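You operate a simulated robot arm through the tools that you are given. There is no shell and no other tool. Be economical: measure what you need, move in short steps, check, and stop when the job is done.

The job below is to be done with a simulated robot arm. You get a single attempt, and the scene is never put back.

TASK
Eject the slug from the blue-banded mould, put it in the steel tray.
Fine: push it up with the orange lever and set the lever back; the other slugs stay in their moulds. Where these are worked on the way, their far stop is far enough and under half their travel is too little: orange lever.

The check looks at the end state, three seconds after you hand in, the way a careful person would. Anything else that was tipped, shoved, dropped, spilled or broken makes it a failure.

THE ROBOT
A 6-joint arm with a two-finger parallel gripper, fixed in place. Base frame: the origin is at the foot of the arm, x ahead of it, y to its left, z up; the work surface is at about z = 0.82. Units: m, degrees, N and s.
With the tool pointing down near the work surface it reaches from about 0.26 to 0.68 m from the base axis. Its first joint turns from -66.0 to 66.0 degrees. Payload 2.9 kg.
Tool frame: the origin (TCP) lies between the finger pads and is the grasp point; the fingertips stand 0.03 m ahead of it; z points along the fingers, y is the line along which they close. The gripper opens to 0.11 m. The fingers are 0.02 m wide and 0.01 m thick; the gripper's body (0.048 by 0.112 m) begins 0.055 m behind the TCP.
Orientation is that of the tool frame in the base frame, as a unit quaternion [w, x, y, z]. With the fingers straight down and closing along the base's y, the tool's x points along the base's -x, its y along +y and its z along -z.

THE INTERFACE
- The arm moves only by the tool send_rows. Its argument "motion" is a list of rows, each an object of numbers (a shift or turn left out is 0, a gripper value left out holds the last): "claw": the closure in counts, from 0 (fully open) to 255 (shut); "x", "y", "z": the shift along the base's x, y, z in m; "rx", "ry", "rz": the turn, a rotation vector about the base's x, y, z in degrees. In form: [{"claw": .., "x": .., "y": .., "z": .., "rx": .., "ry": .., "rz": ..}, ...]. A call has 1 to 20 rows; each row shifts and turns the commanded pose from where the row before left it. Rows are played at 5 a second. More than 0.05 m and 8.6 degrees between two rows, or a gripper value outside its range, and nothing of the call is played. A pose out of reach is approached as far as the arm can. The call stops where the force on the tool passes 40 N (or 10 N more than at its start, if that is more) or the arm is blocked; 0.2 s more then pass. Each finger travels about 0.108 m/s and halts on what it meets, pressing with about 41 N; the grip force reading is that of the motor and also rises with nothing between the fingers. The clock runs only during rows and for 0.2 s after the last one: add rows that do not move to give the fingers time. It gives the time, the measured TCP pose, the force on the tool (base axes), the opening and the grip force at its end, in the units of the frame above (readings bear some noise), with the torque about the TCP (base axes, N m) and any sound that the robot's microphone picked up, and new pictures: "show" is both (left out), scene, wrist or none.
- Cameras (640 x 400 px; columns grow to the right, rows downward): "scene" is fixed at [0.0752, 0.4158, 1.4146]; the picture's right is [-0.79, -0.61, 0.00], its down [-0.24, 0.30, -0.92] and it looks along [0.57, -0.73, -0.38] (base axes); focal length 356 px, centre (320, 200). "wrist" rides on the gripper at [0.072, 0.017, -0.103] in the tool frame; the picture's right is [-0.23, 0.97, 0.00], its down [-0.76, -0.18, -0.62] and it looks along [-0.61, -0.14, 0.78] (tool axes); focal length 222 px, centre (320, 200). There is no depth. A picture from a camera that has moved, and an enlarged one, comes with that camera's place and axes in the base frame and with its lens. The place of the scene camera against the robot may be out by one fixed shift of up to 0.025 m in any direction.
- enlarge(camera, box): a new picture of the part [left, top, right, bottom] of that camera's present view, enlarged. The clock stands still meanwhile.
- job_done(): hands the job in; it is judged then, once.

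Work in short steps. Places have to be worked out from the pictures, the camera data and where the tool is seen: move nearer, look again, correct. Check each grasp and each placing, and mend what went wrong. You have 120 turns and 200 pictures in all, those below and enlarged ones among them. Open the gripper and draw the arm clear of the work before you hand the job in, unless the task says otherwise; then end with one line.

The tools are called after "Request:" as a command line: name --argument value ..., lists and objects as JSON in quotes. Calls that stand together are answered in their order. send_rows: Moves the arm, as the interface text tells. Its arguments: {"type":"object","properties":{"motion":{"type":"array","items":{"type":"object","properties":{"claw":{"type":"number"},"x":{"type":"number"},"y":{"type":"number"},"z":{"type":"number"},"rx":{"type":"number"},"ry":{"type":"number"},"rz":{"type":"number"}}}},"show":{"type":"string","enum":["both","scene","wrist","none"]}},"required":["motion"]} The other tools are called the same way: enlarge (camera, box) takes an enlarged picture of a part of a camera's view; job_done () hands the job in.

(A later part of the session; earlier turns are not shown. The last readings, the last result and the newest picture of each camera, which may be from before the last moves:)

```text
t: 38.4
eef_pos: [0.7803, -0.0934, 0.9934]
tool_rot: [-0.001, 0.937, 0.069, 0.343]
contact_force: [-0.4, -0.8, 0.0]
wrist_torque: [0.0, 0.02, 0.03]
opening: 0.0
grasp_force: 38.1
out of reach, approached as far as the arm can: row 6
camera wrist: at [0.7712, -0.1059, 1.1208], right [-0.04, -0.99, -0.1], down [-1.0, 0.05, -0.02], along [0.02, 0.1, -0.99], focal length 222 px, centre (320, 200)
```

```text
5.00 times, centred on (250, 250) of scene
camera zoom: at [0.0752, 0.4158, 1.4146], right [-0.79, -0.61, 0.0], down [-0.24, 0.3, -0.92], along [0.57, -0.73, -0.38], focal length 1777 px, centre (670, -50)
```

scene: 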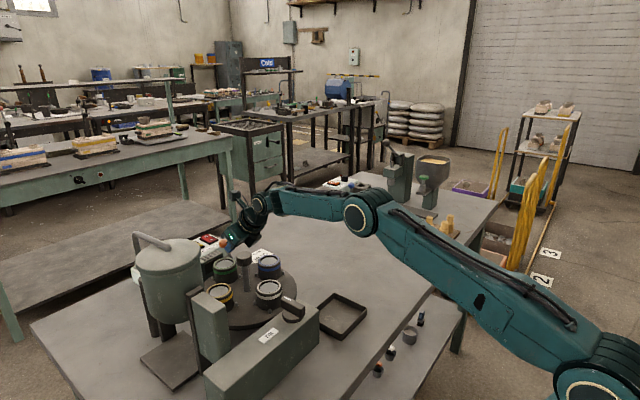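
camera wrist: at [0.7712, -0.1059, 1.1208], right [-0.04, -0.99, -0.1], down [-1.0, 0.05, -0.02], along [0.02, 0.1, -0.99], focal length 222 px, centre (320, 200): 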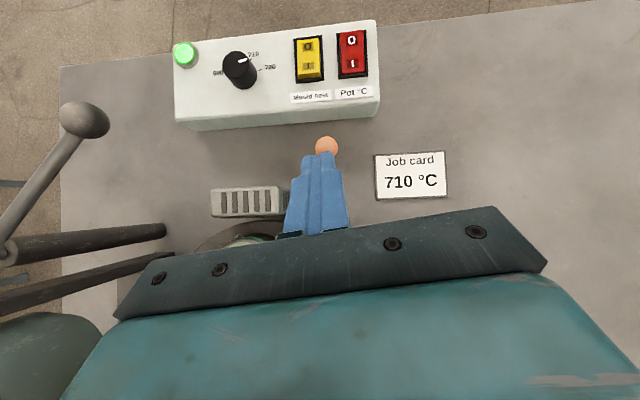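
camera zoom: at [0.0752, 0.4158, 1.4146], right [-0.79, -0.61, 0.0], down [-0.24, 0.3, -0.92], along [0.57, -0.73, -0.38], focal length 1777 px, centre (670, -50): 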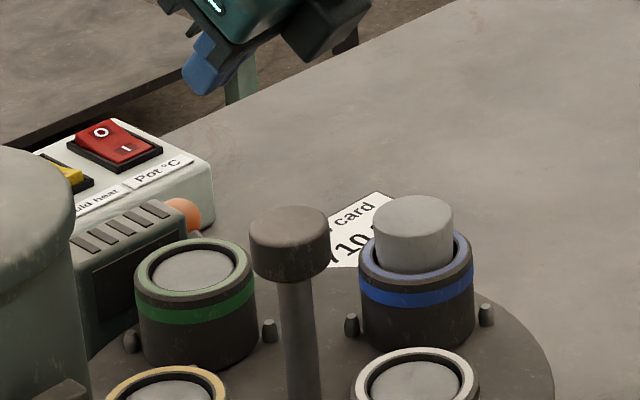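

The lever stays down and the slug stays up. I'll pull back, bring the tool vertical and yaw to -90° so the fingers close along x, clear of the knob, above the blue mould.

Request:
send_rows --motion '[{"x": -0.04, "z": 0.03}, {"x": -0.04, "z": 0.03}, {"x": -0.03, "z": 0.02, "rx": -0.86, "ry": 8.0}, {"x": -0.03, "rx": -0.86, "ry": 8.0}, {"x": -0.02, "rx": -0.86, "ry": 8.0}, {"rx": -0.86, "ry": 8.0}, {"rx": -0.86, "ry": 8.0}, {"rz": 8.5, "claw": 100}, {"rz": 8.5}, {"rz": 8.5}, {"rz": 8.5}, {"rz": 8.5}, {"rz": 8.5}, {"rz": 8.5}, {"rz": 8.5}, {"rz": 8.5}, {"rz": 6}, {}]'

```text
t: 42.2
eef_pos: [0.6169, -0.0892, 1.0721]
tool_rot: [0.006, 0.701, 0.713, 0.004]
contact_force: [-0.2, 0.2, 0.0]
wrist_torque: [0.0, 0.02, 0.01]
opening: 0.0671
grasp_force: 0.1
out of reach, approached as far as the arm can: row 7
camera wrist: at [0.6309, -0.0151, 1.1751], right [0.98, -0.21, 0.01], down [-0.17, -0.76, 0.62], along [-0.12, -0.61, -0.78], focal length 222 px, centre (320, 200)
```

scene: 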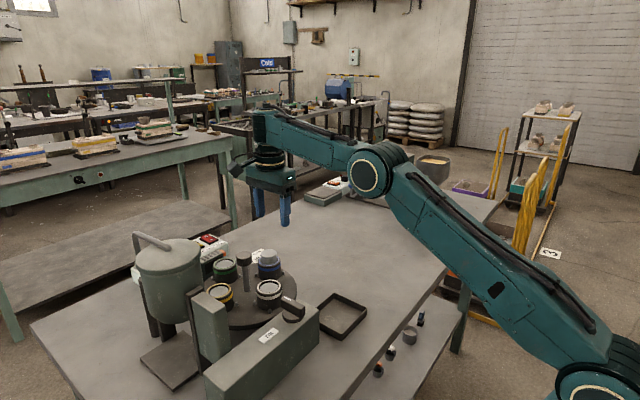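
wrist: 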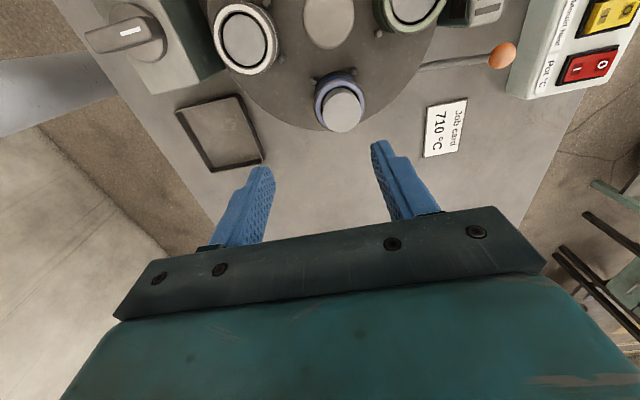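

The slug top computes to about (.643, -.088). I'll move over it, lower to z≈1.0 and look again.

Request:
send_rows --motion '[{"x": 0.015, "z": -0.03}, {"x": 0.011, "z": -0.03}, {"z": -0.012}, {}]'

Request:
enlarge --camera "wrist" --box '[220, 50, 460, 220]'

Request:
enlarge --camera "scene" --box '[210, 200, 330, 280]'

```text
t: 43.2
eef_pos: [0.6448, -0.0884, 0.9987]
tool_rot: [0.005, 0.702, 0.712, 0.003]
contact_force: [-0.6, -0.7, -0.4]
wrist_torque: [0.04, 0.02, -0.05]
opening: 0.0668
grasp_force: 0.0
camera wrist: at [0.6584, -0.015, 1.1015], right [0.98, -0.21, 0.01], down [-0.17, -0.76, 0.62], along [-0.12, -0.61, -0.78], focal length 222 px, centre (320, 200)
```

scene: 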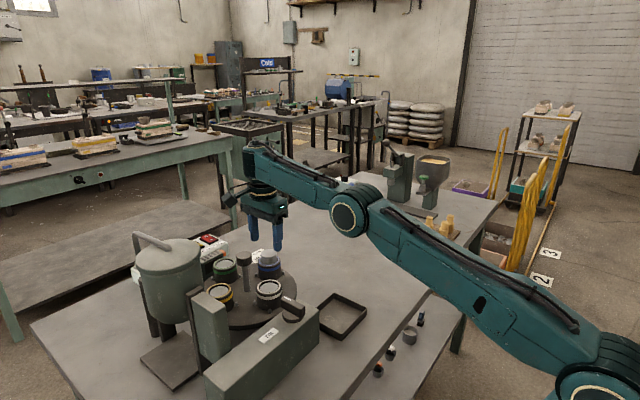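
wrist: 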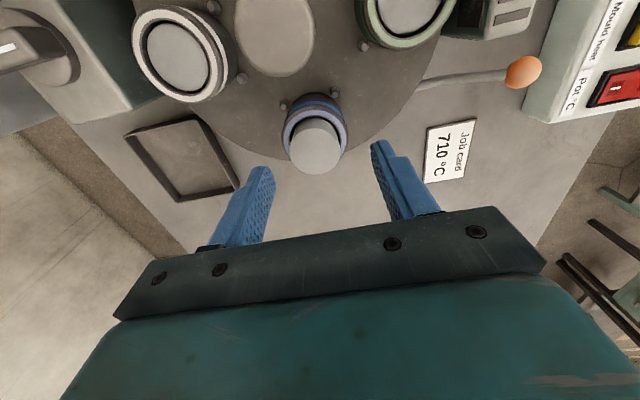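

```text
2.35 times, centred on (340, 135) of wrist
camera zoom: at [0.6584, -0.015, 1.1015], right [0.98, -0.21, 0.01], down [-0.17, -0.76, 0.62], along [-0.12, -0.61, -0.78], focal length 523 px, centre (273, 353)
```

zoom: 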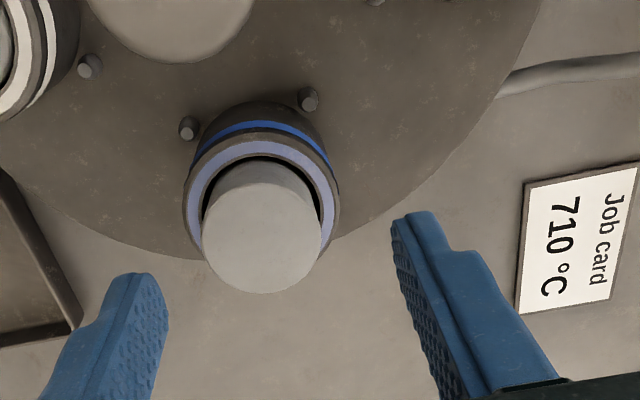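

```text
5.00 times, centred on (270, 240) of scene
camera zoom: at [0.0752, 0.4158, 1.4146], right [-0.79, -0.61, 0.0], down [-0.24, 0.3, -0.92], along [0.57, -0.73, -0.38], focal length 1777 px, centre (570, 0)
```

zoom: 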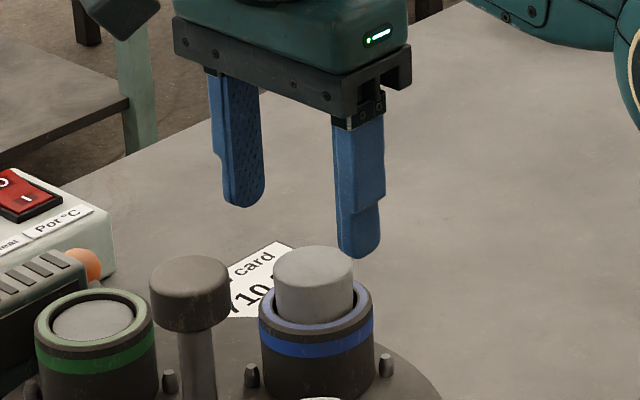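

With the scene camera corrected against the known fingertip position, the slug axis is at (.641, -.090), its top at z≈.948 and the rim at ≈.928. I'll descend until the tips are about .936, just above the rim, and check.

Request:
send_rows --motion '[{"x": -0.003, "y": -0.0015}, {"z": -0.012}, {"z": -0.012}, {"z": -0.008}, {}]' --show "wrist"

Request:
enlarge --camera "scene" --box '[210, 200, 330, 280]'

```text
t: 44.4
eef_pos: [0.6402, -0.0908, 0.9665]
tool_rot: [0.006, 0.701, 0.713, 0.004]
contact_force: [-0.1, -0.7, -0.6]
wrist_torque: [0.01, 0.01, -0.01]
opening: 0.0666
grasp_force: 0.0
camera wrist: at [0.6547, -0.0163, 1.0697], right [0.98, -0.21, 0.01], down [-0.17, -0.76, 0.62], along [-0.12, -0.61, -0.78], focal length 222 px, centre (320, 200)
```

wrist: 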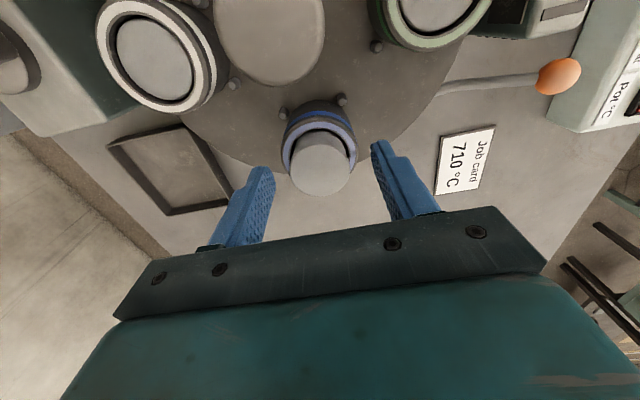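

```text
5.00 times, centred on (270, 240) of scene
camera zoom: at [0.0752, 0.4158, 1.4146], right [-0.79, -0.61, 0.0], down [-0.24, 0.3, -0.92], along [0.57, -0.73, -0.38], focal length 1777 px, centre (570, 0)
```

zoom: 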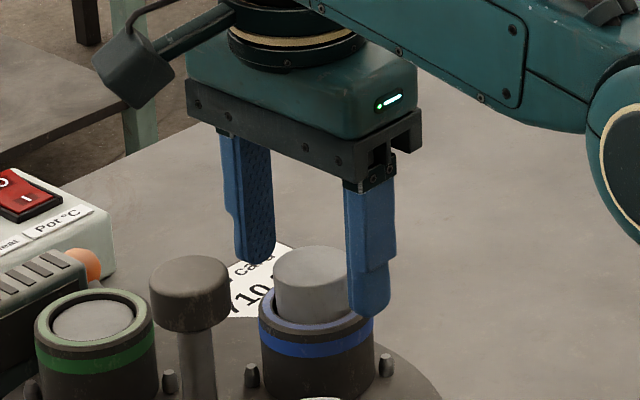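

The tips clear the rim by about 5 mm and the slug is centred. I'll close on it.

Request:
send_rows --motion '[{"claw": 150}, {"claw": 255}, {}, {}]' --show "none"

Request:
enlarge --camera "scene" --box '[210, 200, 330, 280]'

```text
t: 45.4
eef_pos: [0.6403, -0.0902, 0.966]
tool_rot: [0.007, 0.702, 0.712, 0.004]
contact_force: [0.1, -0.4, 0.5]
wrist_torque: [0.0, 0.01, 0.03]
opening: 0.0379
grasp_force: 40.8
```

```text
5.00 times, centred on (270, 240) of scene
camera zoom: at [0.0752, 0.4158, 1.4146], right [-0.79, -0.61, 0.0], down [-0.24, 0.3, -0.92], along [0.57, -0.73, -0.38], focal length 1777 px, centre (570, 0)
```

zoom: 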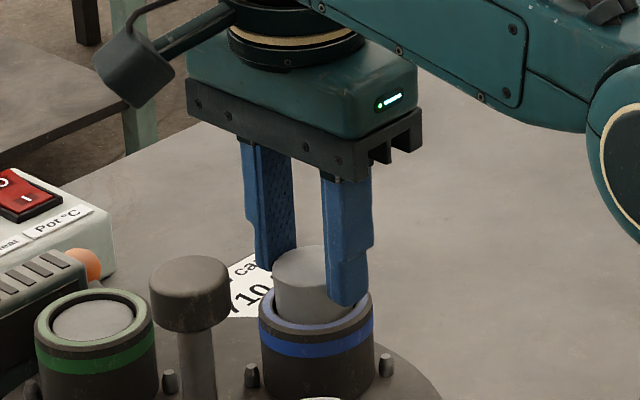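

The slug is gripped at 38 mm. I'll lift it slowly and watch for the mould coming up with it.

Request:
send_rows --motion '[{"z": 0.008}, {"z": 0.008}, {"z": 0.01}, {"z": 0.01}, {}]' --show "wrist"

Request:
enlarge --camera "scene" --box '[210, 200, 330, 280]'

```text
t: 46.6
eef_pos: [0.6413, -0.0907, 1.0036]
tool_rot: [0.007, 0.701, 0.713, 0.003]
contact_force: [-0.3, -0.1, -1.4]
wrist_torque: [-0.01, 0.02, 0.03]
opening: 0.0377
grasp_force: 40.7
camera wrist: at [0.6553, -0.017, 1.1063], right [0.98, -0.21, 0.01], down [-0.17, -0.76, 0.62], along [-0.12, -0.61, -0.78], focal length 222 px, centre (320, 200)
```

wrist: 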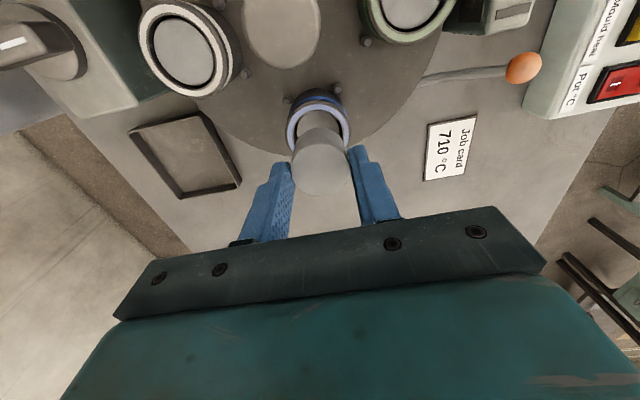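

```text
5.00 times, centred on (270, 240) of scene
camera zoom: at [0.0752, 0.4158, 1.4146], right [-0.79, -0.61, 0.0], down [-0.24, 0.3, -0.92], along [0.57, -0.73, -0.38], focal length 1777 px, centre (570, 0)
```

zoom: 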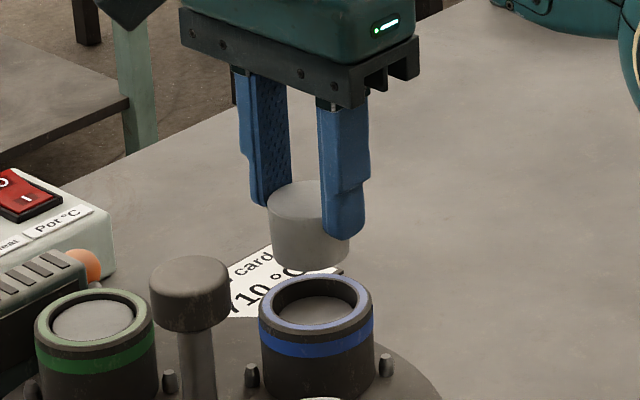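

The slug is out and the mould stayed put. I'll carry it to the tray, centred at about (.452, -.122).

Request:
send_rows --motion '[{"z": 0.02}, {"x": -0.04, "y": -0.006}, {"x": -0.04, "y": -0.006}, {"x": -0.04, "y": -0.006}, {"x": -0.04, "y": -0.006}, {"x": -0.03, "y": -0.006}, {"z": -0.04}, {"z": -0.03}, {}]'

Request:
enlarge --camera "scene" --box '[260, 240, 400, 350]'

```text
t: 48.6
eef_pos: [0.5897, -0.1489, 1.0235]
tool_rot: [0.005, 0.701, 0.713, 0.002]
contact_force: [0.5, -0.2, -0.8]
wrist_torque: [0.04, -0.01, -0.02]
opening: 0.038
grasp_force: 40.8
out of reach, approached as far as the arm can: row 3, 4, 5, 6, 7, 8
camera wrist: at [0.6035, -0.0752, 1.1264], right [0.98, -0.21, 0.01], down [-0.17, -0.76, 0.62], along [-0.12, -0.61, -0.78], focal length 222 px, centre (320, 200)
```

scene: 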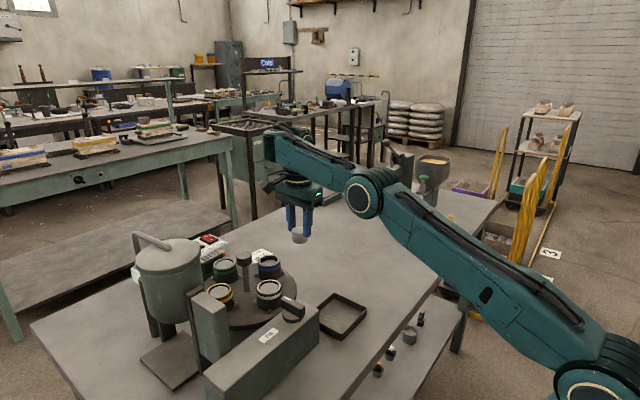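
wrist: 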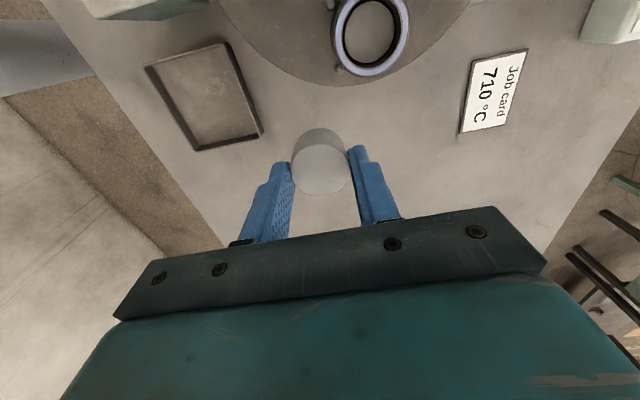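

```text
3.64 times, centred on (330, 295) of scene
camera zoom: at [0.0752, 0.4158, 1.4146], right [-0.79, -0.61, 0.0], down [-0.24, 0.3, -0.92], along [0.57, -0.73, -0.38], focal length 1293 px, centre (284, -146)
```

zoom: 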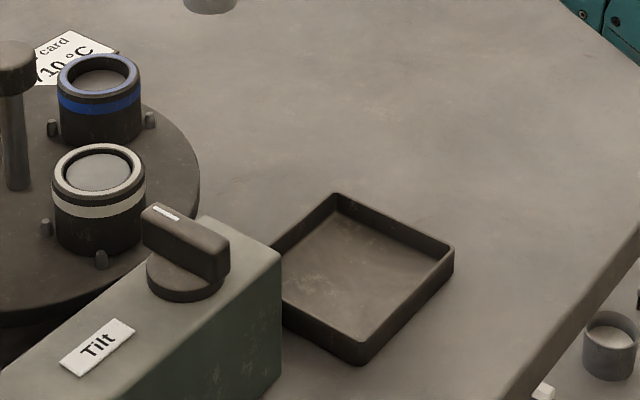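

The arm stopped short, probably a wrist limit at this yaw. I'll unwind the yaw by about +50° here and then try moving inward again.

Request:
send_rows --motion '[{"rz": 8}, {"rz": 8}, {"rz": 8}, {"rz": 8}, {"rz": 8}, {"rz": 8}, {"x": -0.03}, {}]' --show "scene"

```text
t: 50.4
eef_pos: [0.5833, -0.1535, 1.033]
tool_rot: [0.004, 0.35, 0.937, 0.005]
contact_force: [1.5, -0.2, -2.3]
wrist_torque: [0.03, -0.03, 0.03]
opening: 0.038
grasp_force: 40.4
out of reach, approached as far as the arm can: row 7
```

scene: 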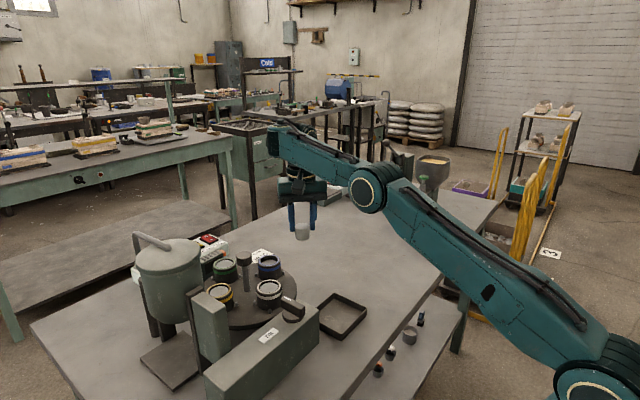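

Yaw isn't the cause, so I'll test which direction is limited, using small moves at lower height where the space around the slug is free.

Request:
send_rows --motion '[{"z": -0.03}, {"z": -0.03}, {"x": -0.02}, {}]' --show "none"

Request:
send_rows --motion '[{"rz": 8}, {"rz": 8}, {"rz": 8}, {"rz": 8}, {"x": -0.02}, {}]' --show "none"

```text
t: 51.4
eef_pos: [0.5977, -0.1634, 0.9854]
tool_rot: [0.004, 0.35, 0.937, 0.006]
contact_force: [-0.2, 0.2, -1.6]
wrist_torque: [0.01, -0.01, -0.01]
opening: 0.038
grasp_force: 40.9
out of reach, approached as far as the arm can: row 1, 2, 3
```

```text
t: 52.8
eef_pos: [0.5943, -0.1678, 0.9877]
tool_rot: [0.001, 0.079, 0.997, 0.008]
contact_force: [-0.9, 0.5, -1.0]
wrist_torque: [0.0, 0.0, 0.01]
opening: 0.0381
grasp_force: 40.8
out of reach, approached as far as the arm can: row 5
```

The readings fit a constant shoulder-to-wrist distance of ~.636, which points to the elbow joint. I'll look at the arm's present posture.

Request:
send_rows --motion '[{}]' --show "scene"

```text
t: 53.2
eef_pos: [0.5943, -0.1678, 0.9867]
tool_rot: [0.001, 0.079, 0.997, 0.007]
contact_force: [0.7, 0.0, -1.3]
wrist_torque: [0.0, -0.01, 0.04]
opening: 0.0379
grasp_force: 41.1
```

scene: 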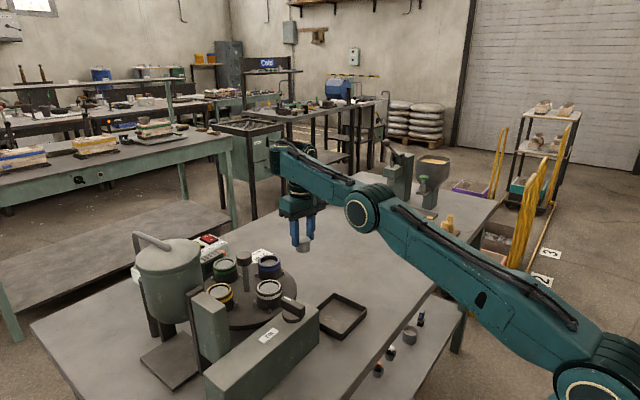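

The elbow looks to have flopped to the other side of straight during the lever reach. I'll stretch radially in free space (azimuth -16°) past full extension, pull back, and see if it returns to the elbow-up posture.

Request:
send_rows --motion '[{"x": 0.04, "y": -0.011, "z": 0.01}, {"x": 0.045, "y": -0.012, "z": 0.02}, {"x": 0.045, "y": -0.012, "z": 0.03}, {"z": 0.03}, {"z": 0.03}, {"x": -0.03, "y": 0.01, "z": 0.03}, {"x": -0.03, "y": 0.01, "z": 0.03}, {"x": -0.04, "y": 0.01}, {"x": -0.04, "y": 0.01}, {"x": -0.04, "y": 0.01}, {}]' --show "scene"

```text
refused: row 2 steps farther than a row can; nothing moved
```

Request:
send_rows --motion '[{"x": 0.04, "y": -0.011, "z": 0.01}, {"x": 0.04, "y": -0.011, "z": 0.02}, {"x": 0.035, "y": -0.012, "z": 0.03}, {"z": 0.03}, {"z": 0.03}, {"x": -0.03, "y": 0.01, "z": 0.03}, {"x": -0.03, "y": 0.01, "z": 0.03}, {"x": -0.04, "y": 0.01}, {"x": -0.04, "y": 0.01}, {"x": -0.04, "y": 0.01}, {}]' --show "scene"

```text
t: 55.6
eef_pos: [0.4734, -0.1434, 1.174]
tool_rot: [0.002, 0.079, 0.997, 0.006]
contact_force: [0.1, 1.0, -1.1]
wrist_torque: [0.03, -0.02, 0.0]
opening: 0.0381
grasp_force: 40.7
out of reach, approached as far as the arm can: row 2, 3, 4, 5, 9, 10
```

scene: 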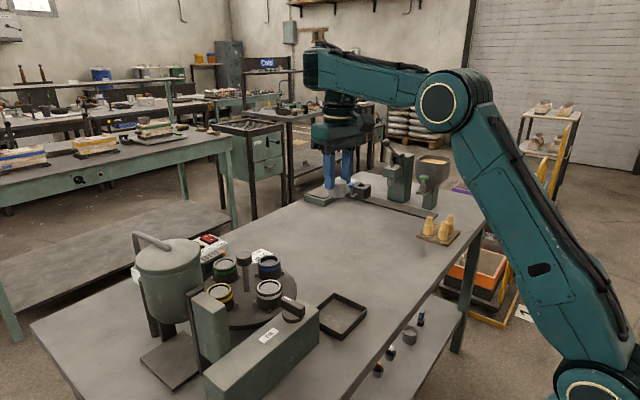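

It recovered: the arm now looks elbow-up with the slug still held. I'll try lowering and moving toward the tray at (.452, -.122).

Request:
send_rows --motion '[{"z": -0.03}, {"z": -0.04, "x": -0.01, "y": 0.01}, {"z": -0.04, "x": -0.01, "y": 0.01}, {"z": -0.04}, {}]' --show "wrist"

```text
t: 56.8
eef_pos: [0.5355, -0.1486, 1.1111]
tool_rot: [0.002, 0.079, 0.997, 0.006]
contact_force: [0.6, 0.1, -0.6]
wrist_torque: [0.0, -0.02, -0.05]
opening: 0.0382
grasp_force: 40.8
out of reach, approached as far as the arm can: row 1, 2, 3, 4
camera wrist: at [0.4658, -0.1222, 1.2152], right [0.38, 0.93, 0.01], down [0.72, -0.3, 0.62], along [0.58, -0.23, -0.78], focal length 222 px, centre (320, 200)
```

wrist: 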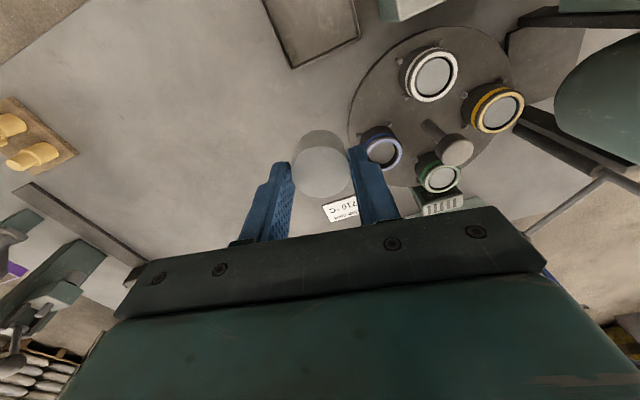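

The wrist housing's round cap is now hidden, so the forearm roll flipped when I tilted at the yaw limit. I'll do the mirror move: yaw to the limit on this side, tilt outward there so it flips back, then return. The slug is held firmly and high above everything.

Request:
send_rows --motion '[{"rz": 6}, {"rz": 6}, {"rz": 6}, {"rz": 6}, {}]' --show "none"

```text
t: 58.0
eef_pos: [0.5347, -0.1494, 1.1113]
tool_rot: [0.002, -0.13, 0.991, 0.007]
contact_force: [0.0, 0.7, -1.3]
wrist_torque: [-0.02, -0.03, 0.01]
opening: 0.0382
grasp_force: 40.7
```

No yaw limit yet at +15°. I'll keep going until the limit shows.

Request:
send_rows --motion '[{"rz": 8}, {"rz": 8}, {"rz": 8}, {"rz": 8}, {"rz": 8}, {"rz": 8}, {"rz": 8}, {"rz": 8}, {"rz": 8}, {}]' --show "scene"

```text
t: 60.2
eef_pos: [0.5356, -0.1492, 1.1121]
tool_rot: [-0.004, -0.689, 0.725, 0.008]
contact_force: [0.0, 0.0, -0.5]
wrist_torque: [0.02, 0.01, 0.02]
opening: 0.0382
grasp_force: 41.4
```

scene: 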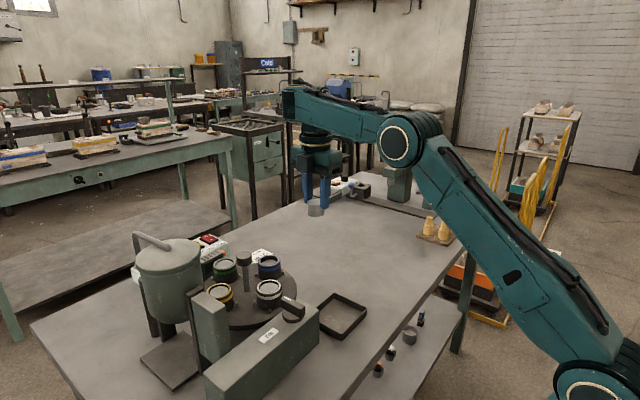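

Yaw is free through +87°, so that isn't the limit. I'll enlarge the wrist to understand its posture.

Request:
enlarge --camera "scene" --box '[260, 70, 440, 230]'

```text
2.50 times, centred on (350, 150) of scene
camera zoom: at [0.0752, 0.4158, 1.4146], right [-0.79, -0.61, 0.0], down [-0.24, 0.3, -0.92], along [0.57, -0.73, -0.38], focal length 889 px, centre (245, 325)
```

zoom: 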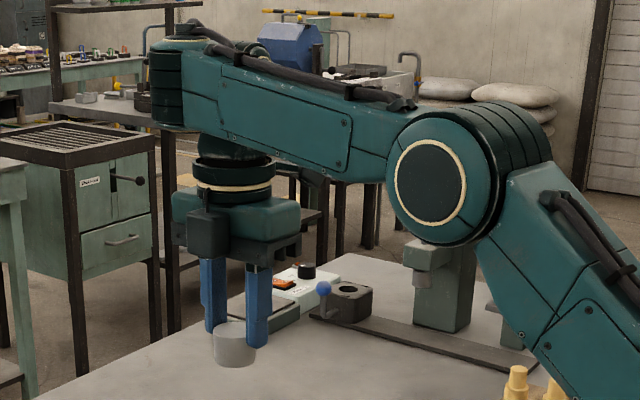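

The forearm-end joint is turned differently from before. I'll test small outward tilts here to see whether they free the inward motion.

Request:
send_rows --motion '[{"rx": -2, "ry": -7.5}, {"rx": -2, "ry": -7.5}, {"rx": -2, "ry": -7.5}, {}]' --show "scene"

Request:
enlarge --camera "scene" --box '[260, 70, 440, 230]'

```text
t: 61.2
eef_pos: [0.5356, -0.1502, 1.1109]
tool_rot: [-0.004, -0.687, 0.726, 0.009]
contact_force: [-0.2, 0.8, -1.1]
wrist_torque: [-0.01, 0.01, 0.0]
opening: 0.038
grasp_force: 40.1
out of reach, approached as far as the arm can: row 1, 2, 3
```

scene: 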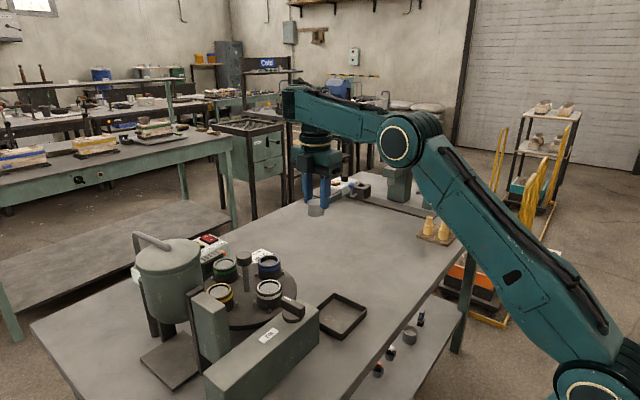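

```text
2.50 times, centred on (350, 150) of scene
camera zoom: at [0.0752, 0.4158, 1.4146], right [-0.79, -0.61, 0.0], down [-0.24, 0.3, -0.92], along [0.57, -0.73, -0.38], focal length 889 px, centre (245, 325)
```

zoom: 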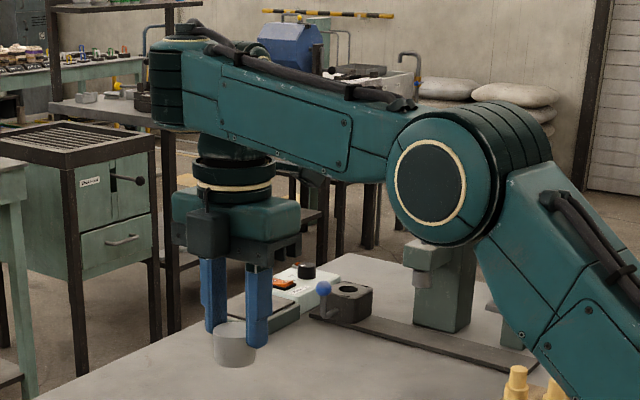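

The evidence (inward moves, lowering and outward tilt all blocked) fits a wrist with parallel pitch joints that flipped over during the retreat. To unflip it the tool must pass through pointing sideways (-y). I'll tilt toward -y in free space with the slug held, and check part way.

Request:
send_rows --motion '[{"y": -0.02, "rx": -7.7, "ry": 2.1}, {"y": -0.02, "rx": -7.7, "ry": 2.1}, {"y": -0.02, "rx": -7.7, "ry": 2.1}, {"y": -0.02, "rx": -7.7, "ry": 2.1}, {}]' --show "scene"

Request:
enlarge --camera "scene" --box '[260, 70, 440, 230]'

```text
t: 62.4
eef_pos: [0.5135, -0.2056, 1.0929]
tool_rot: [-0.237, -0.663, 0.697, -0.135]
contact_force: [0.4, -0.2, -1.1]
wrist_torque: [0.02, 0.01, -0.01]
opening: 0.0379
grasp_force: 41.0
out of reach, approached as far as the arm can: row 1, 2, 3, 4
```

scene: 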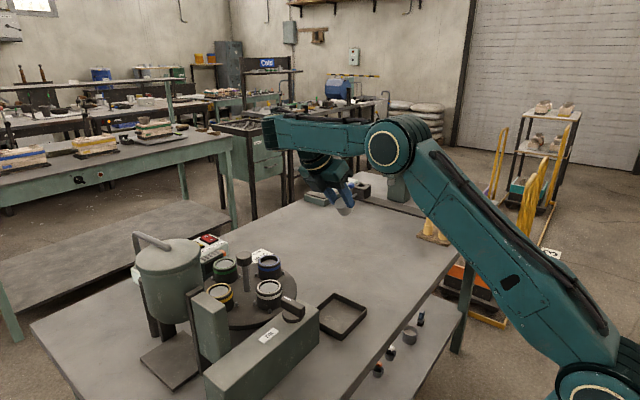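

```text
2.50 times, centred on (350, 150) of scene
camera zoom: at [0.0752, 0.4158, 1.4146], right [-0.79, -0.61, 0.0], down [-0.24, 0.3, -0.92], along [0.57, -0.73, -0.38], focal length 889 px, centre (245, 325)
```

zoom: 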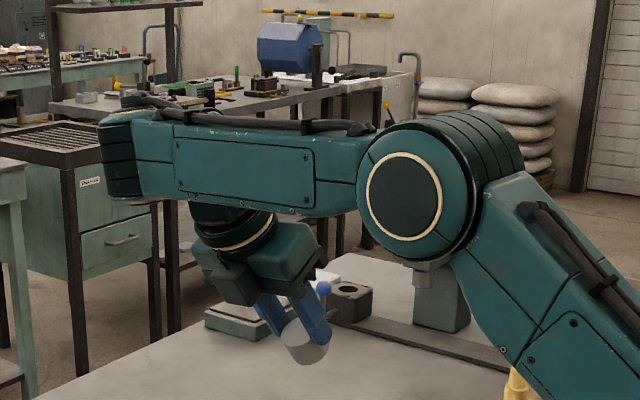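

That works: the tool hangs beside the forearm, as expected for a UR-type wrist, and has tilted 31°. I'll continue tilting toward -y.

Request:
send_rows --motion '[{"y": -0.01, "rx": -7.7, "ry": 2.1}, {"y": -0.01, "rx": -7.7, "ry": 2.1}, {"y": -0.01, "rx": -7.7, "ry": 2.1}, {"y": -0.01, "rx": -7.7, "ry": 2.1}, {"rx": -7.7, "ry": 2.1}, {}]' --show "scene"

```text
t: 63.8
eef_pos: [0.4765, -0.3436, 1.0766]
tool_rot: [-0.499, -0.558, 0.59, -0.302]
contact_force: [0.2, 0.5, -1.6]
wrist_torque: [0.0, 0.01, 0.0]
opening: 0.0382
grasp_force: 40.8
out of reach, approached as far as the arm can: row 1, 2, 3, 4, 5
```

scene: 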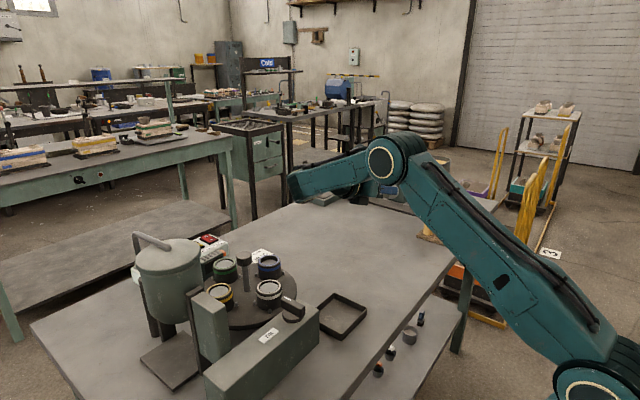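

The tool is now 19° below the sideways axis. I'll swing it about that axis (down→inward→up) to bring the wrist pitch joint back by ~180°.

Request:
send_rows --motion '[{"rx": 2.4, "ry": 8.0}, {"rx": 2.4, "ry": 8.0}, {"rx": 2.4, "ry": 8.0}, {"rx": 2.4, "ry": 8.0}, {"rx": 2.4, "ry": 8.0}, {"rx": 2.4, "ry": 8.0}, {"rx": 2.4, "ry": 8.0}, {"rx": 2.4, "ry": 8.0}, {"rx": 2.4, "ry": 8.0}, {"rx": 2.4, "ry": 8.0}, {"rx": 2.4, "ry": 8.0}, {}]' --show "scene"

```text
t: 66.4
eef_pos: [0.1616, -0.2744, 0.9052]
tool_rot: [0.644, 0.695, -0.124, -0.295]
contact_force: [-0.6, -0.3, 0.2]
wrist_torque: [0.01, -0.03, 0.03]
opening: 0.038
grasp_force: 41.0
out of reach, approached as far as the arm can: row 1, 2, 3, 4, 5, 6, 7, 8, 9, 10, 11
```

scene: 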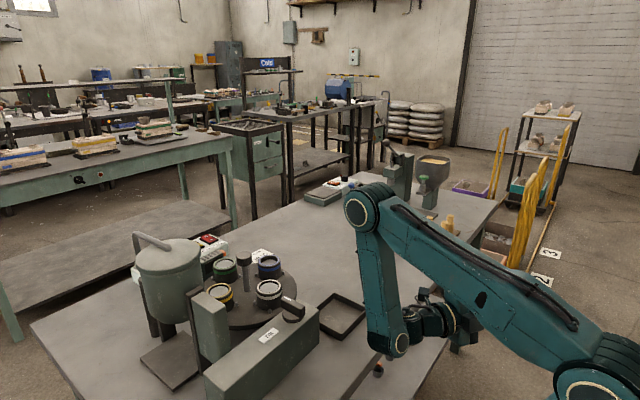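

That was the wrong sense: the pitch joint was at its stop, so the forearm folded instead. Nothing was touched and the slug is still held. I'll reverse the rotation and bring the tool back out and up.

Request:
send_rows --motion '[{"x": 0.02, "z": 0.03, "rx": -2.4, "ry": -8.0}, {"x": 0.02, "z": 0.03, "rx": -2.4, "ry": -8.0}, {"x": 0.03, "z": 0.025, "y": -0.007, "rx": -2.4, "ry": -8.0}, {"x": 0.03, "z": 0.025, "y": -0.007, "rx": -2.4, "ry": -8.0}, {"x": 0.03, "z": 0.02, "y": -0.007, "rx": -2.4, "ry": -8.0}, {"x": 0.03, "z": 0.02, "y": -0.007, "rx": -2.4, "ry": -8.0}, {"x": 0.03, "z": 0.015, "y": -0.007, "rx": -2.4, "ry": -8.0}, {"x": 0.03, "y": -0.007, "rx": -2.4, "ry": -8.0}, {"x": 0.03, "y": -0.007, "rx": -2.4, "ry": -8.0}, {"x": 0.03, "y": -0.007, "rx": -2.4, "ry": -8.0}, {"x": 0.03, "y": -0.007, "rx": -2.4, "ry": -8.0}, {}]' --show "scene"

```text
t: 69.0
eef_pos: [0.4442, -0.343, 1.0472]
tool_rot: [-0.504, -0.553, 0.593, -0.298]
contact_force: [0.6, -0.1, -1.2]
wrist_torque: [0.04, -0.03, 0.0]
opening: 0.0383
grasp_force: 40.9
out of reach, approached as far as the arm can: row 4, 5, 6
```

scene: 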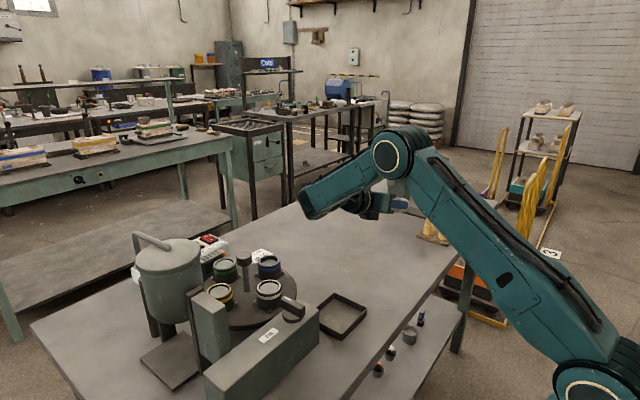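

Back in a free posture. Now I'll swing the opposite way (down→outward→up) about the sideways axis.

Request:
send_rows --motion '[{"rx": -2.4, "ry": -8.0}, {"rx": -2.4, "ry": -8.0}, {"rx": -2.4, "ry": -8.0}, {"rx": -2.4, "ry": -8.0}, {"rx": -2.4, "ry": -8.0}, {"rx": -2.4, "ry": -8.0}, {}]' --show "scene"

```text
t: 70.6
eef_pos: [0.4452, -0.3443, 1.0498]
tool_rot: [-0.283, -0.319, 0.704, -0.567]
contact_force: [0.1, 0.4, -0.5]
wrist_torque: [0.02, -0.02, 0.02]
opening: 0.0379
grasp_force: 41.3
```

scene: 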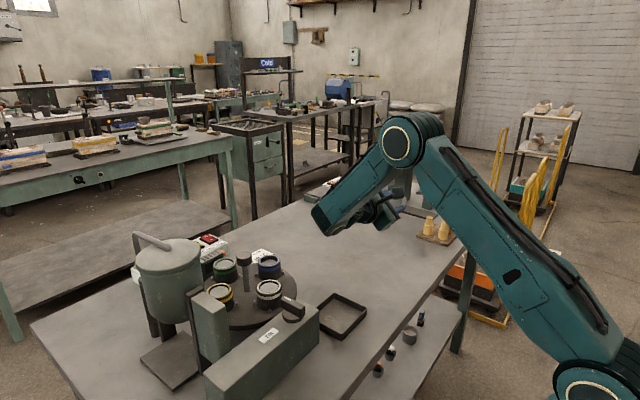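

No limits flagged. I'll continue the swing.

Request:
send_rows --motion '[{"rx": -2.4, "ry": -8.0}, {"rx": -2.4, "ry": -8.0}, {"rx": -2.4, "ry": -8.0}, {"rx": -2.4, "ry": -8.0}, {"rx": -2.4, "ry": -8.0}, {"rx": -2.4, "ry": -8.0}, {"rx": -2.4, "ry": -8.0}, {"rx": -2.4, "ry": -8.0}, {}]' --show "scene"

```text
t: 72.6
eef_pos: [0.4728, -0.4206, 1.0757]
tool_rot: [-0.087, -0.076, -0.654, 0.748]
contact_force: [0.9, -0.5, -0.8]
wrist_torque: [0.06, -0.03, 0.0]
opening: 0.038
grasp_force: 41.1
out of reach, approached as far as the arm can: row 5, 6, 7, 8
```

scene: 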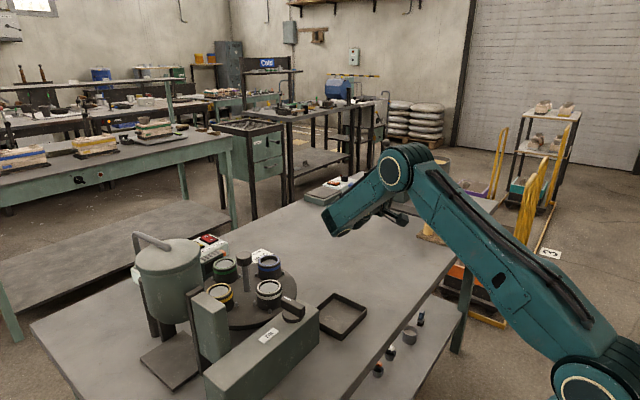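

The tool now points sideways (-y), slightly up. I'll tilt it down to vertical from here and see which branch it takes.

Request:
send_rows --motion '[{"rx": 8, "y": 0.012, "z": 0.01}, {"rx": 8, "y": 0.012, "z": 0.01}, {"rx": 8, "y": 0.012, "z": 0.01}, {"rx": 8, "y": 0.012, "z": 0.01}, {"rx": 8, "y": 0.012, "z": 0.01}, {"rx": 8, "y": 0.012, "z": 0.01}, {}]' --show "scene"

```text
t: 74.2
eef_pos: [0.4745, -0.3492, 1.1369]
tool_rot: [0.045, 0.105, 0.898, -0.424]
contact_force: [-0.9, -0.4, -0.6]
wrist_torque: [0.0, 0.03, 0.01]
opening: 0.0382
grasp_force: 40.7
```

scene: 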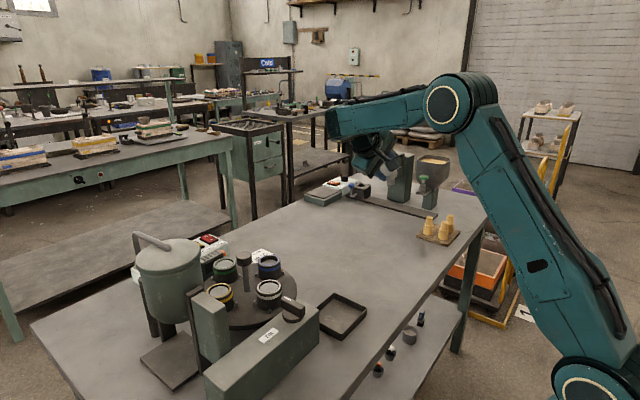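

Going smoothly with no limits. I'll finish tilting to vertical.

Request:
send_rows --motion '[{"rx": 8.4, "y": 0.015}, {"rx": 8.4, "y": 0.015}, {"rx": 8.4, "y": 0.015}, {"rx": 8.4, "y": 0.015}, {"rx": 8.4, "y": 0.015}, {"rx": 8.4, "y": 0.015}, {}]'

Request:
enlarge --camera "scene" --box '[290, 60, 470, 220]'

```text
t: 75.8
eef_pos: [0.4742, -0.2582, 1.1378]
tool_rot: [-0.004, 0.114, 0.993, -0.002]
contact_force: [-0.6, 0.3, -0.1]
wrist_torque: [0.0, 0.01, -0.03]
opening: 0.0383
grasp_force: 40.6
camera wrist: at [0.4083, -0.2256, 1.2392], right [0.44, 0.9, 0.0], down [0.71, -0.35, 0.62], along [0.55, -0.28, -0.79], focal length 222 px, centre (320, 200)
```

scene: 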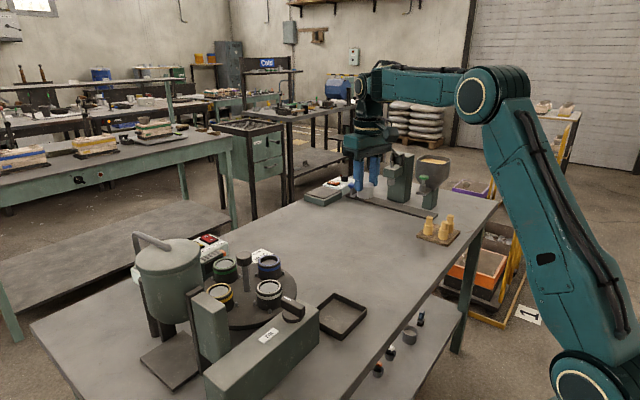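
wrist: 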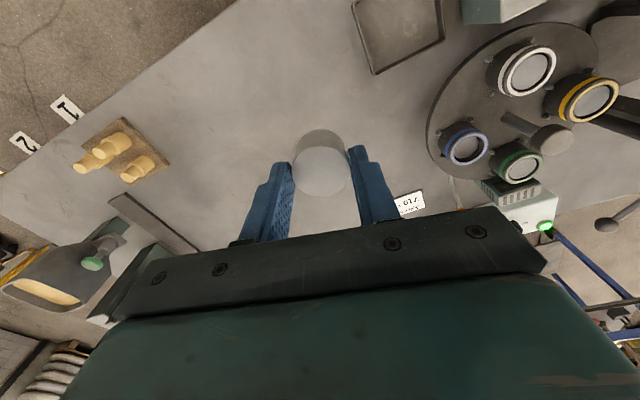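

```text
2.50 times, centred on (380, 140) of scene
camera zoom: at [0.0752, 0.4158, 1.4146], right [-0.79, -0.61, 0.0], down [-0.24, 0.3, -0.92], along [0.57, -0.73, -0.38], focal length 889 px, centre (170, 350)
```

zoom: 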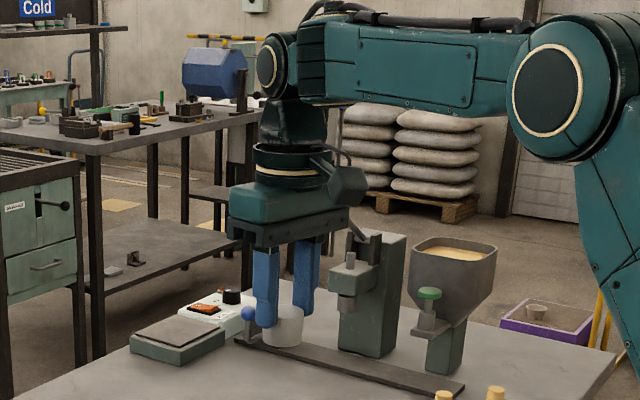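

The wrist is back in the original posture, with the round cap visible. I'll move over the tray at (.452, -.122) and descend part way.

Request:
send_rows --motion '[{"y": 0.035}, {"y": 0.035, "x": -0.01}, {"y": 0.035, "x": -0.012}, {"y": 0.03, "z": -0.02}, {"z": -0.04}, {"z": -0.04}, {"z": -0.04}, {}]'

Request:
enlarge --camera "scene" --box '[260, 200, 440, 350]'

```text
t: 77.6
eef_pos: [0.4514, -0.123, 0.9953]
tool_rot: [-0.004, 0.114, 0.993, -0.001]
contact_force: [1.0, 0.0, -1.2]
wrist_torque: [0.0, 0.03, -0.01]
opening: 0.0377
grasp_force: 40.7
camera wrist: at [0.3848, -0.0891, 1.0985], right [0.44, 0.9, 0.0], down [0.71, -0.34, 0.62], along [0.55, -0.28, -0.79], focal length 222 px, centre (320, 200)
```

scene: 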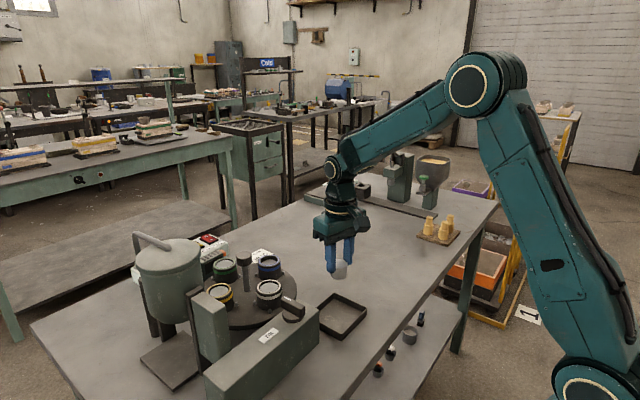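
wrist: 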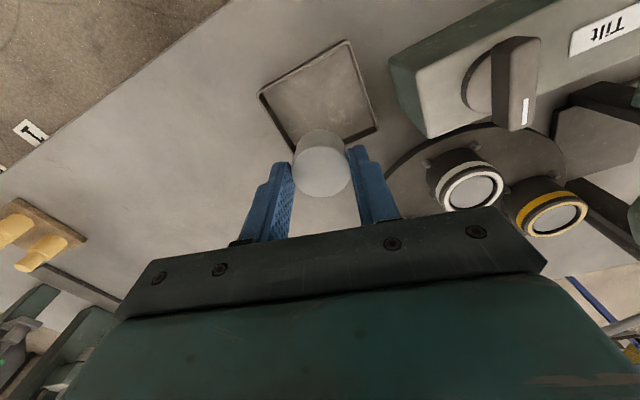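

```text
2.67 times, centred on (350, 275) of scene
camera zoom: at [0.0752, 0.4158, 1.4146], right [-0.79, -0.61, 0.0], down [-0.24, 0.3, -0.92], along [0.57, -0.73, -0.38], focal length 948 px, centre (240, 0)
```

zoom: 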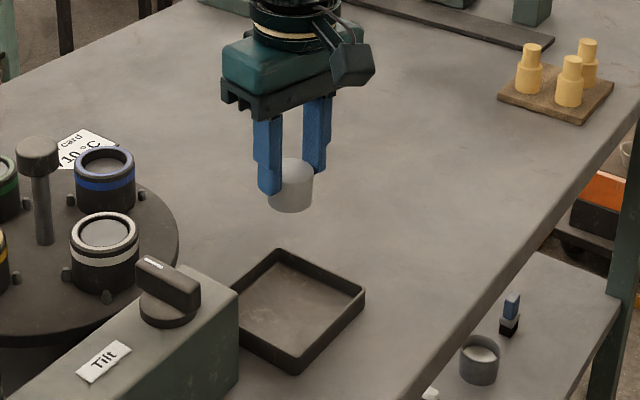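

The tray is centred right beneath the slug. I'll descend, with the final steps small so I feel contact.

Request:
send_rows --motion '[{"x": -0.003, "z": -0.03}, {"z": -0.03}, {"z": -0.03}, {"z": -0.015}, {}]' --show "none"

Request:
enlarge --camera "scene" --box '[280, 220, 420, 350]'

```text
t: 78.8
eef_pos: [0.4496, -0.1246, 0.8888]
tool_rot: [-0.004, 0.114, 0.993, -0.001]
contact_force: [0.4, 0.8, -1.1]
wrist_torque: [0.03, 0.01, 0.0]
opening: 0.0381
grasp_force: 40.7
```

```text
3.08 times, centred on (350, 285) of scene
camera zoom: at [0.0752, 0.4158, 1.4146], right [-0.79, -0.61, 0.0], down [-0.24, 0.3, -0.92], along [0.57, -0.73, -0.38], focal length 1094 px, centre (228, -62)
```

zoom: 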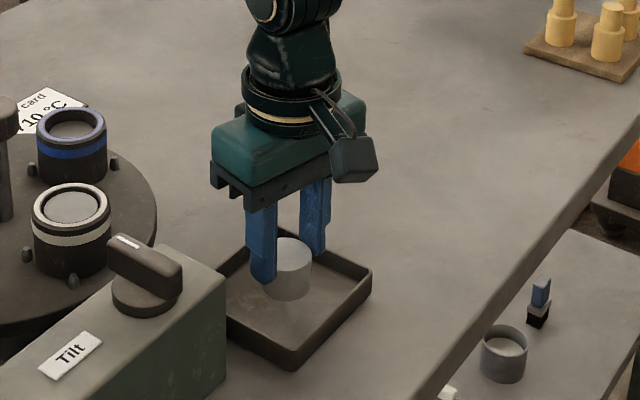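

Inside the tray outline and still above the floor, so I'll creep down until contact.

Request:
send_rows --motion '[{"z": -0.005}, {"z": -0.004}, {"z": -0.003}, {"z": -0.003}, {}]' --show "none"

Request:
enlarge --camera "scene" --box '[300, 260, 400, 340]'

```text
t: 80.0
eef_pos: [0.4481, -0.1243, 0.8773]
tool_rot: [-0.004, 0.113, 0.994, 0.0]
contact_force: [0.4, -0.2, -0.1]
wrist_torque: [-0.01, 0.02, -0.02]
opening: 0.038
grasp_force: 41.2
```

```text
5.00 times, centred on (350, 300) of scene
camera zoom: at [0.0752, 0.4158, 1.4146], right [-0.79, -0.61, 0.0], down [-0.24, 0.3, -0.92], along [0.57, -0.73, -0.38], focal length 1777 px, centre (170, -300)
```

zoom: 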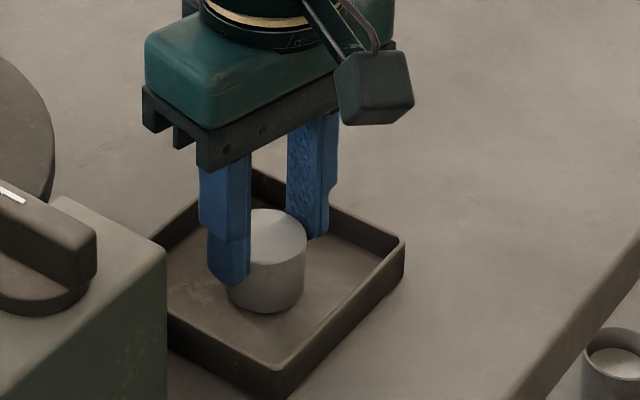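

The weight reading is dropping, so it's nearly down. A few more mm.

Request:
send_rows --motion '[{"z": -0.002}, {"z": -0.002}, {}]' --show "none"

```text
t: 80.8
eef_pos: [0.4492, -0.1232, 0.8756]
tool_rot: [-0.002, 0.114, 0.994, -0.001]
contact_force: [-7.7, 0.6, 25.3]
wrist_torque: [-0.02, -0.02, 0.0]
opening: 0.0384
grasp_force: 41.2
```

Firm contact with the tray floor. I'll back off 2 mm, open, and rise.

Request:
send_rows --motion '[{"z": 0.003}, {"claw": 130}, {"claw": 110}, {}, {"z": 0.03}, {"z": 0.04}, {"z": 0.05}, {}]'

Request:
enlarge --camera "scene" --box '[200, 200, 400, 340]'

```text
t: 82.6
eef_pos: [0.4486, -0.1244, 0.9946]
tool_rot: [-0.003, 0.114, 0.993, -0.002]
contact_force: [0.5, -1.0, 0.2]
wrist_torque: [0.0, 0.03, 0.01]
opening: 0.0624
grasp_force: 0.0
camera wrist: at [0.382, -0.0912, 1.0988], right [0.44, 0.9, -0.01], down [0.71, -0.34, 0.62], along [0.55, -0.28, -0.79], focal length 222 px, centre (320, 200)
```

scene: 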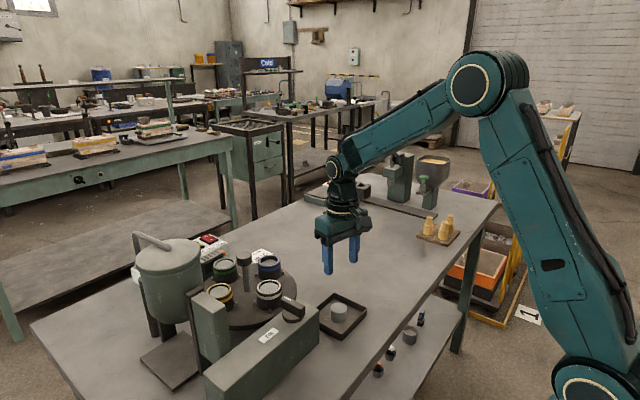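
wrist: 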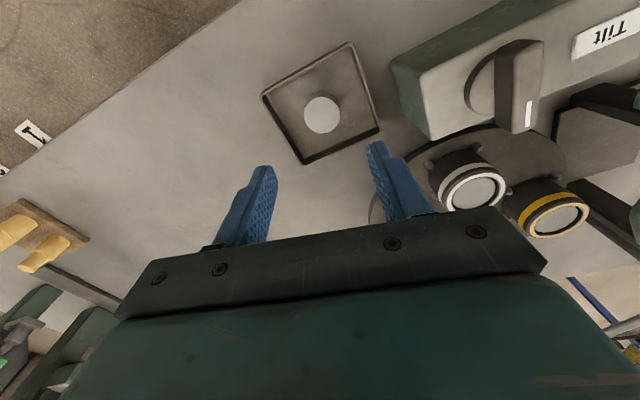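

```text
2.86 times, centred on (300, 270) of scene
camera zoom: at [0.0752, 0.4158, 1.4146], right [-0.79, -0.61, 0.0], down [-0.24, 0.3, -0.92], along [0.57, -0.73, -0.38], focal length 1016 px, centre (377, 0)
```

zoom: 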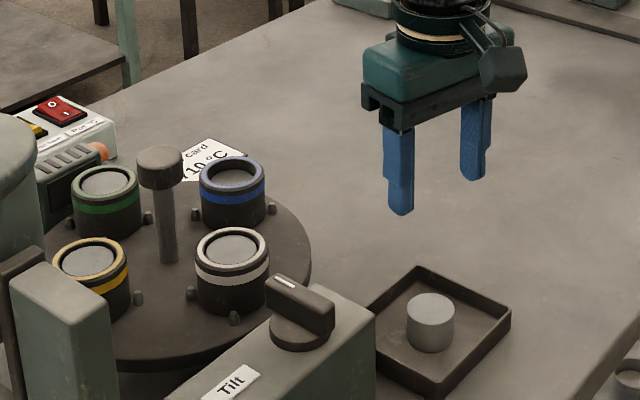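

The slug stands in the tray. Now I'll set the lever back: rise and yaw to about -175° as before, ready to pinch the ball and lift it.

Request:
send_rows --motion '[{"z": 0.03, "rz": -8.1, "claw": 130}, {"z": 0.03, "rz": -8.1}, {"z": 0.03, "rz": -8.1}, {"z": 0.02, "rz": -8.1}, {"x": 0.01, "rz": -8.1}, {"x": 0.01, "rz": -8.1}, {"x": 0.01, "rz": -8.1}, {"x": 0.01, "rz": -8.1}, {"x": 0.01, "y": 0.01, "rz": -8.1}, {"y": 0.01, "rz": -8.1}, {"y": 0.01, "rz": -8.1}, {"rz": -8.1}, {"rz": -8.1}, {"rz": -8.1}, {"rz": -8.1}, {"rz": -8.1}, {"rz": -8.1}, {"rz": -8.1}, {"rz": -8.1}, {}]' --show "none"

```text
t: 86.8
eef_pos: [0.4984, -0.0946, 1.1055]
tool_rot: [-0.002, 0.994, 0.113, 0.003]
contact_force: [0.3, -0.6, 0.1]
wrist_torque: [0.01, 0.0, 0.03]
opening: 0.0538
grasp_force: 0.0
```

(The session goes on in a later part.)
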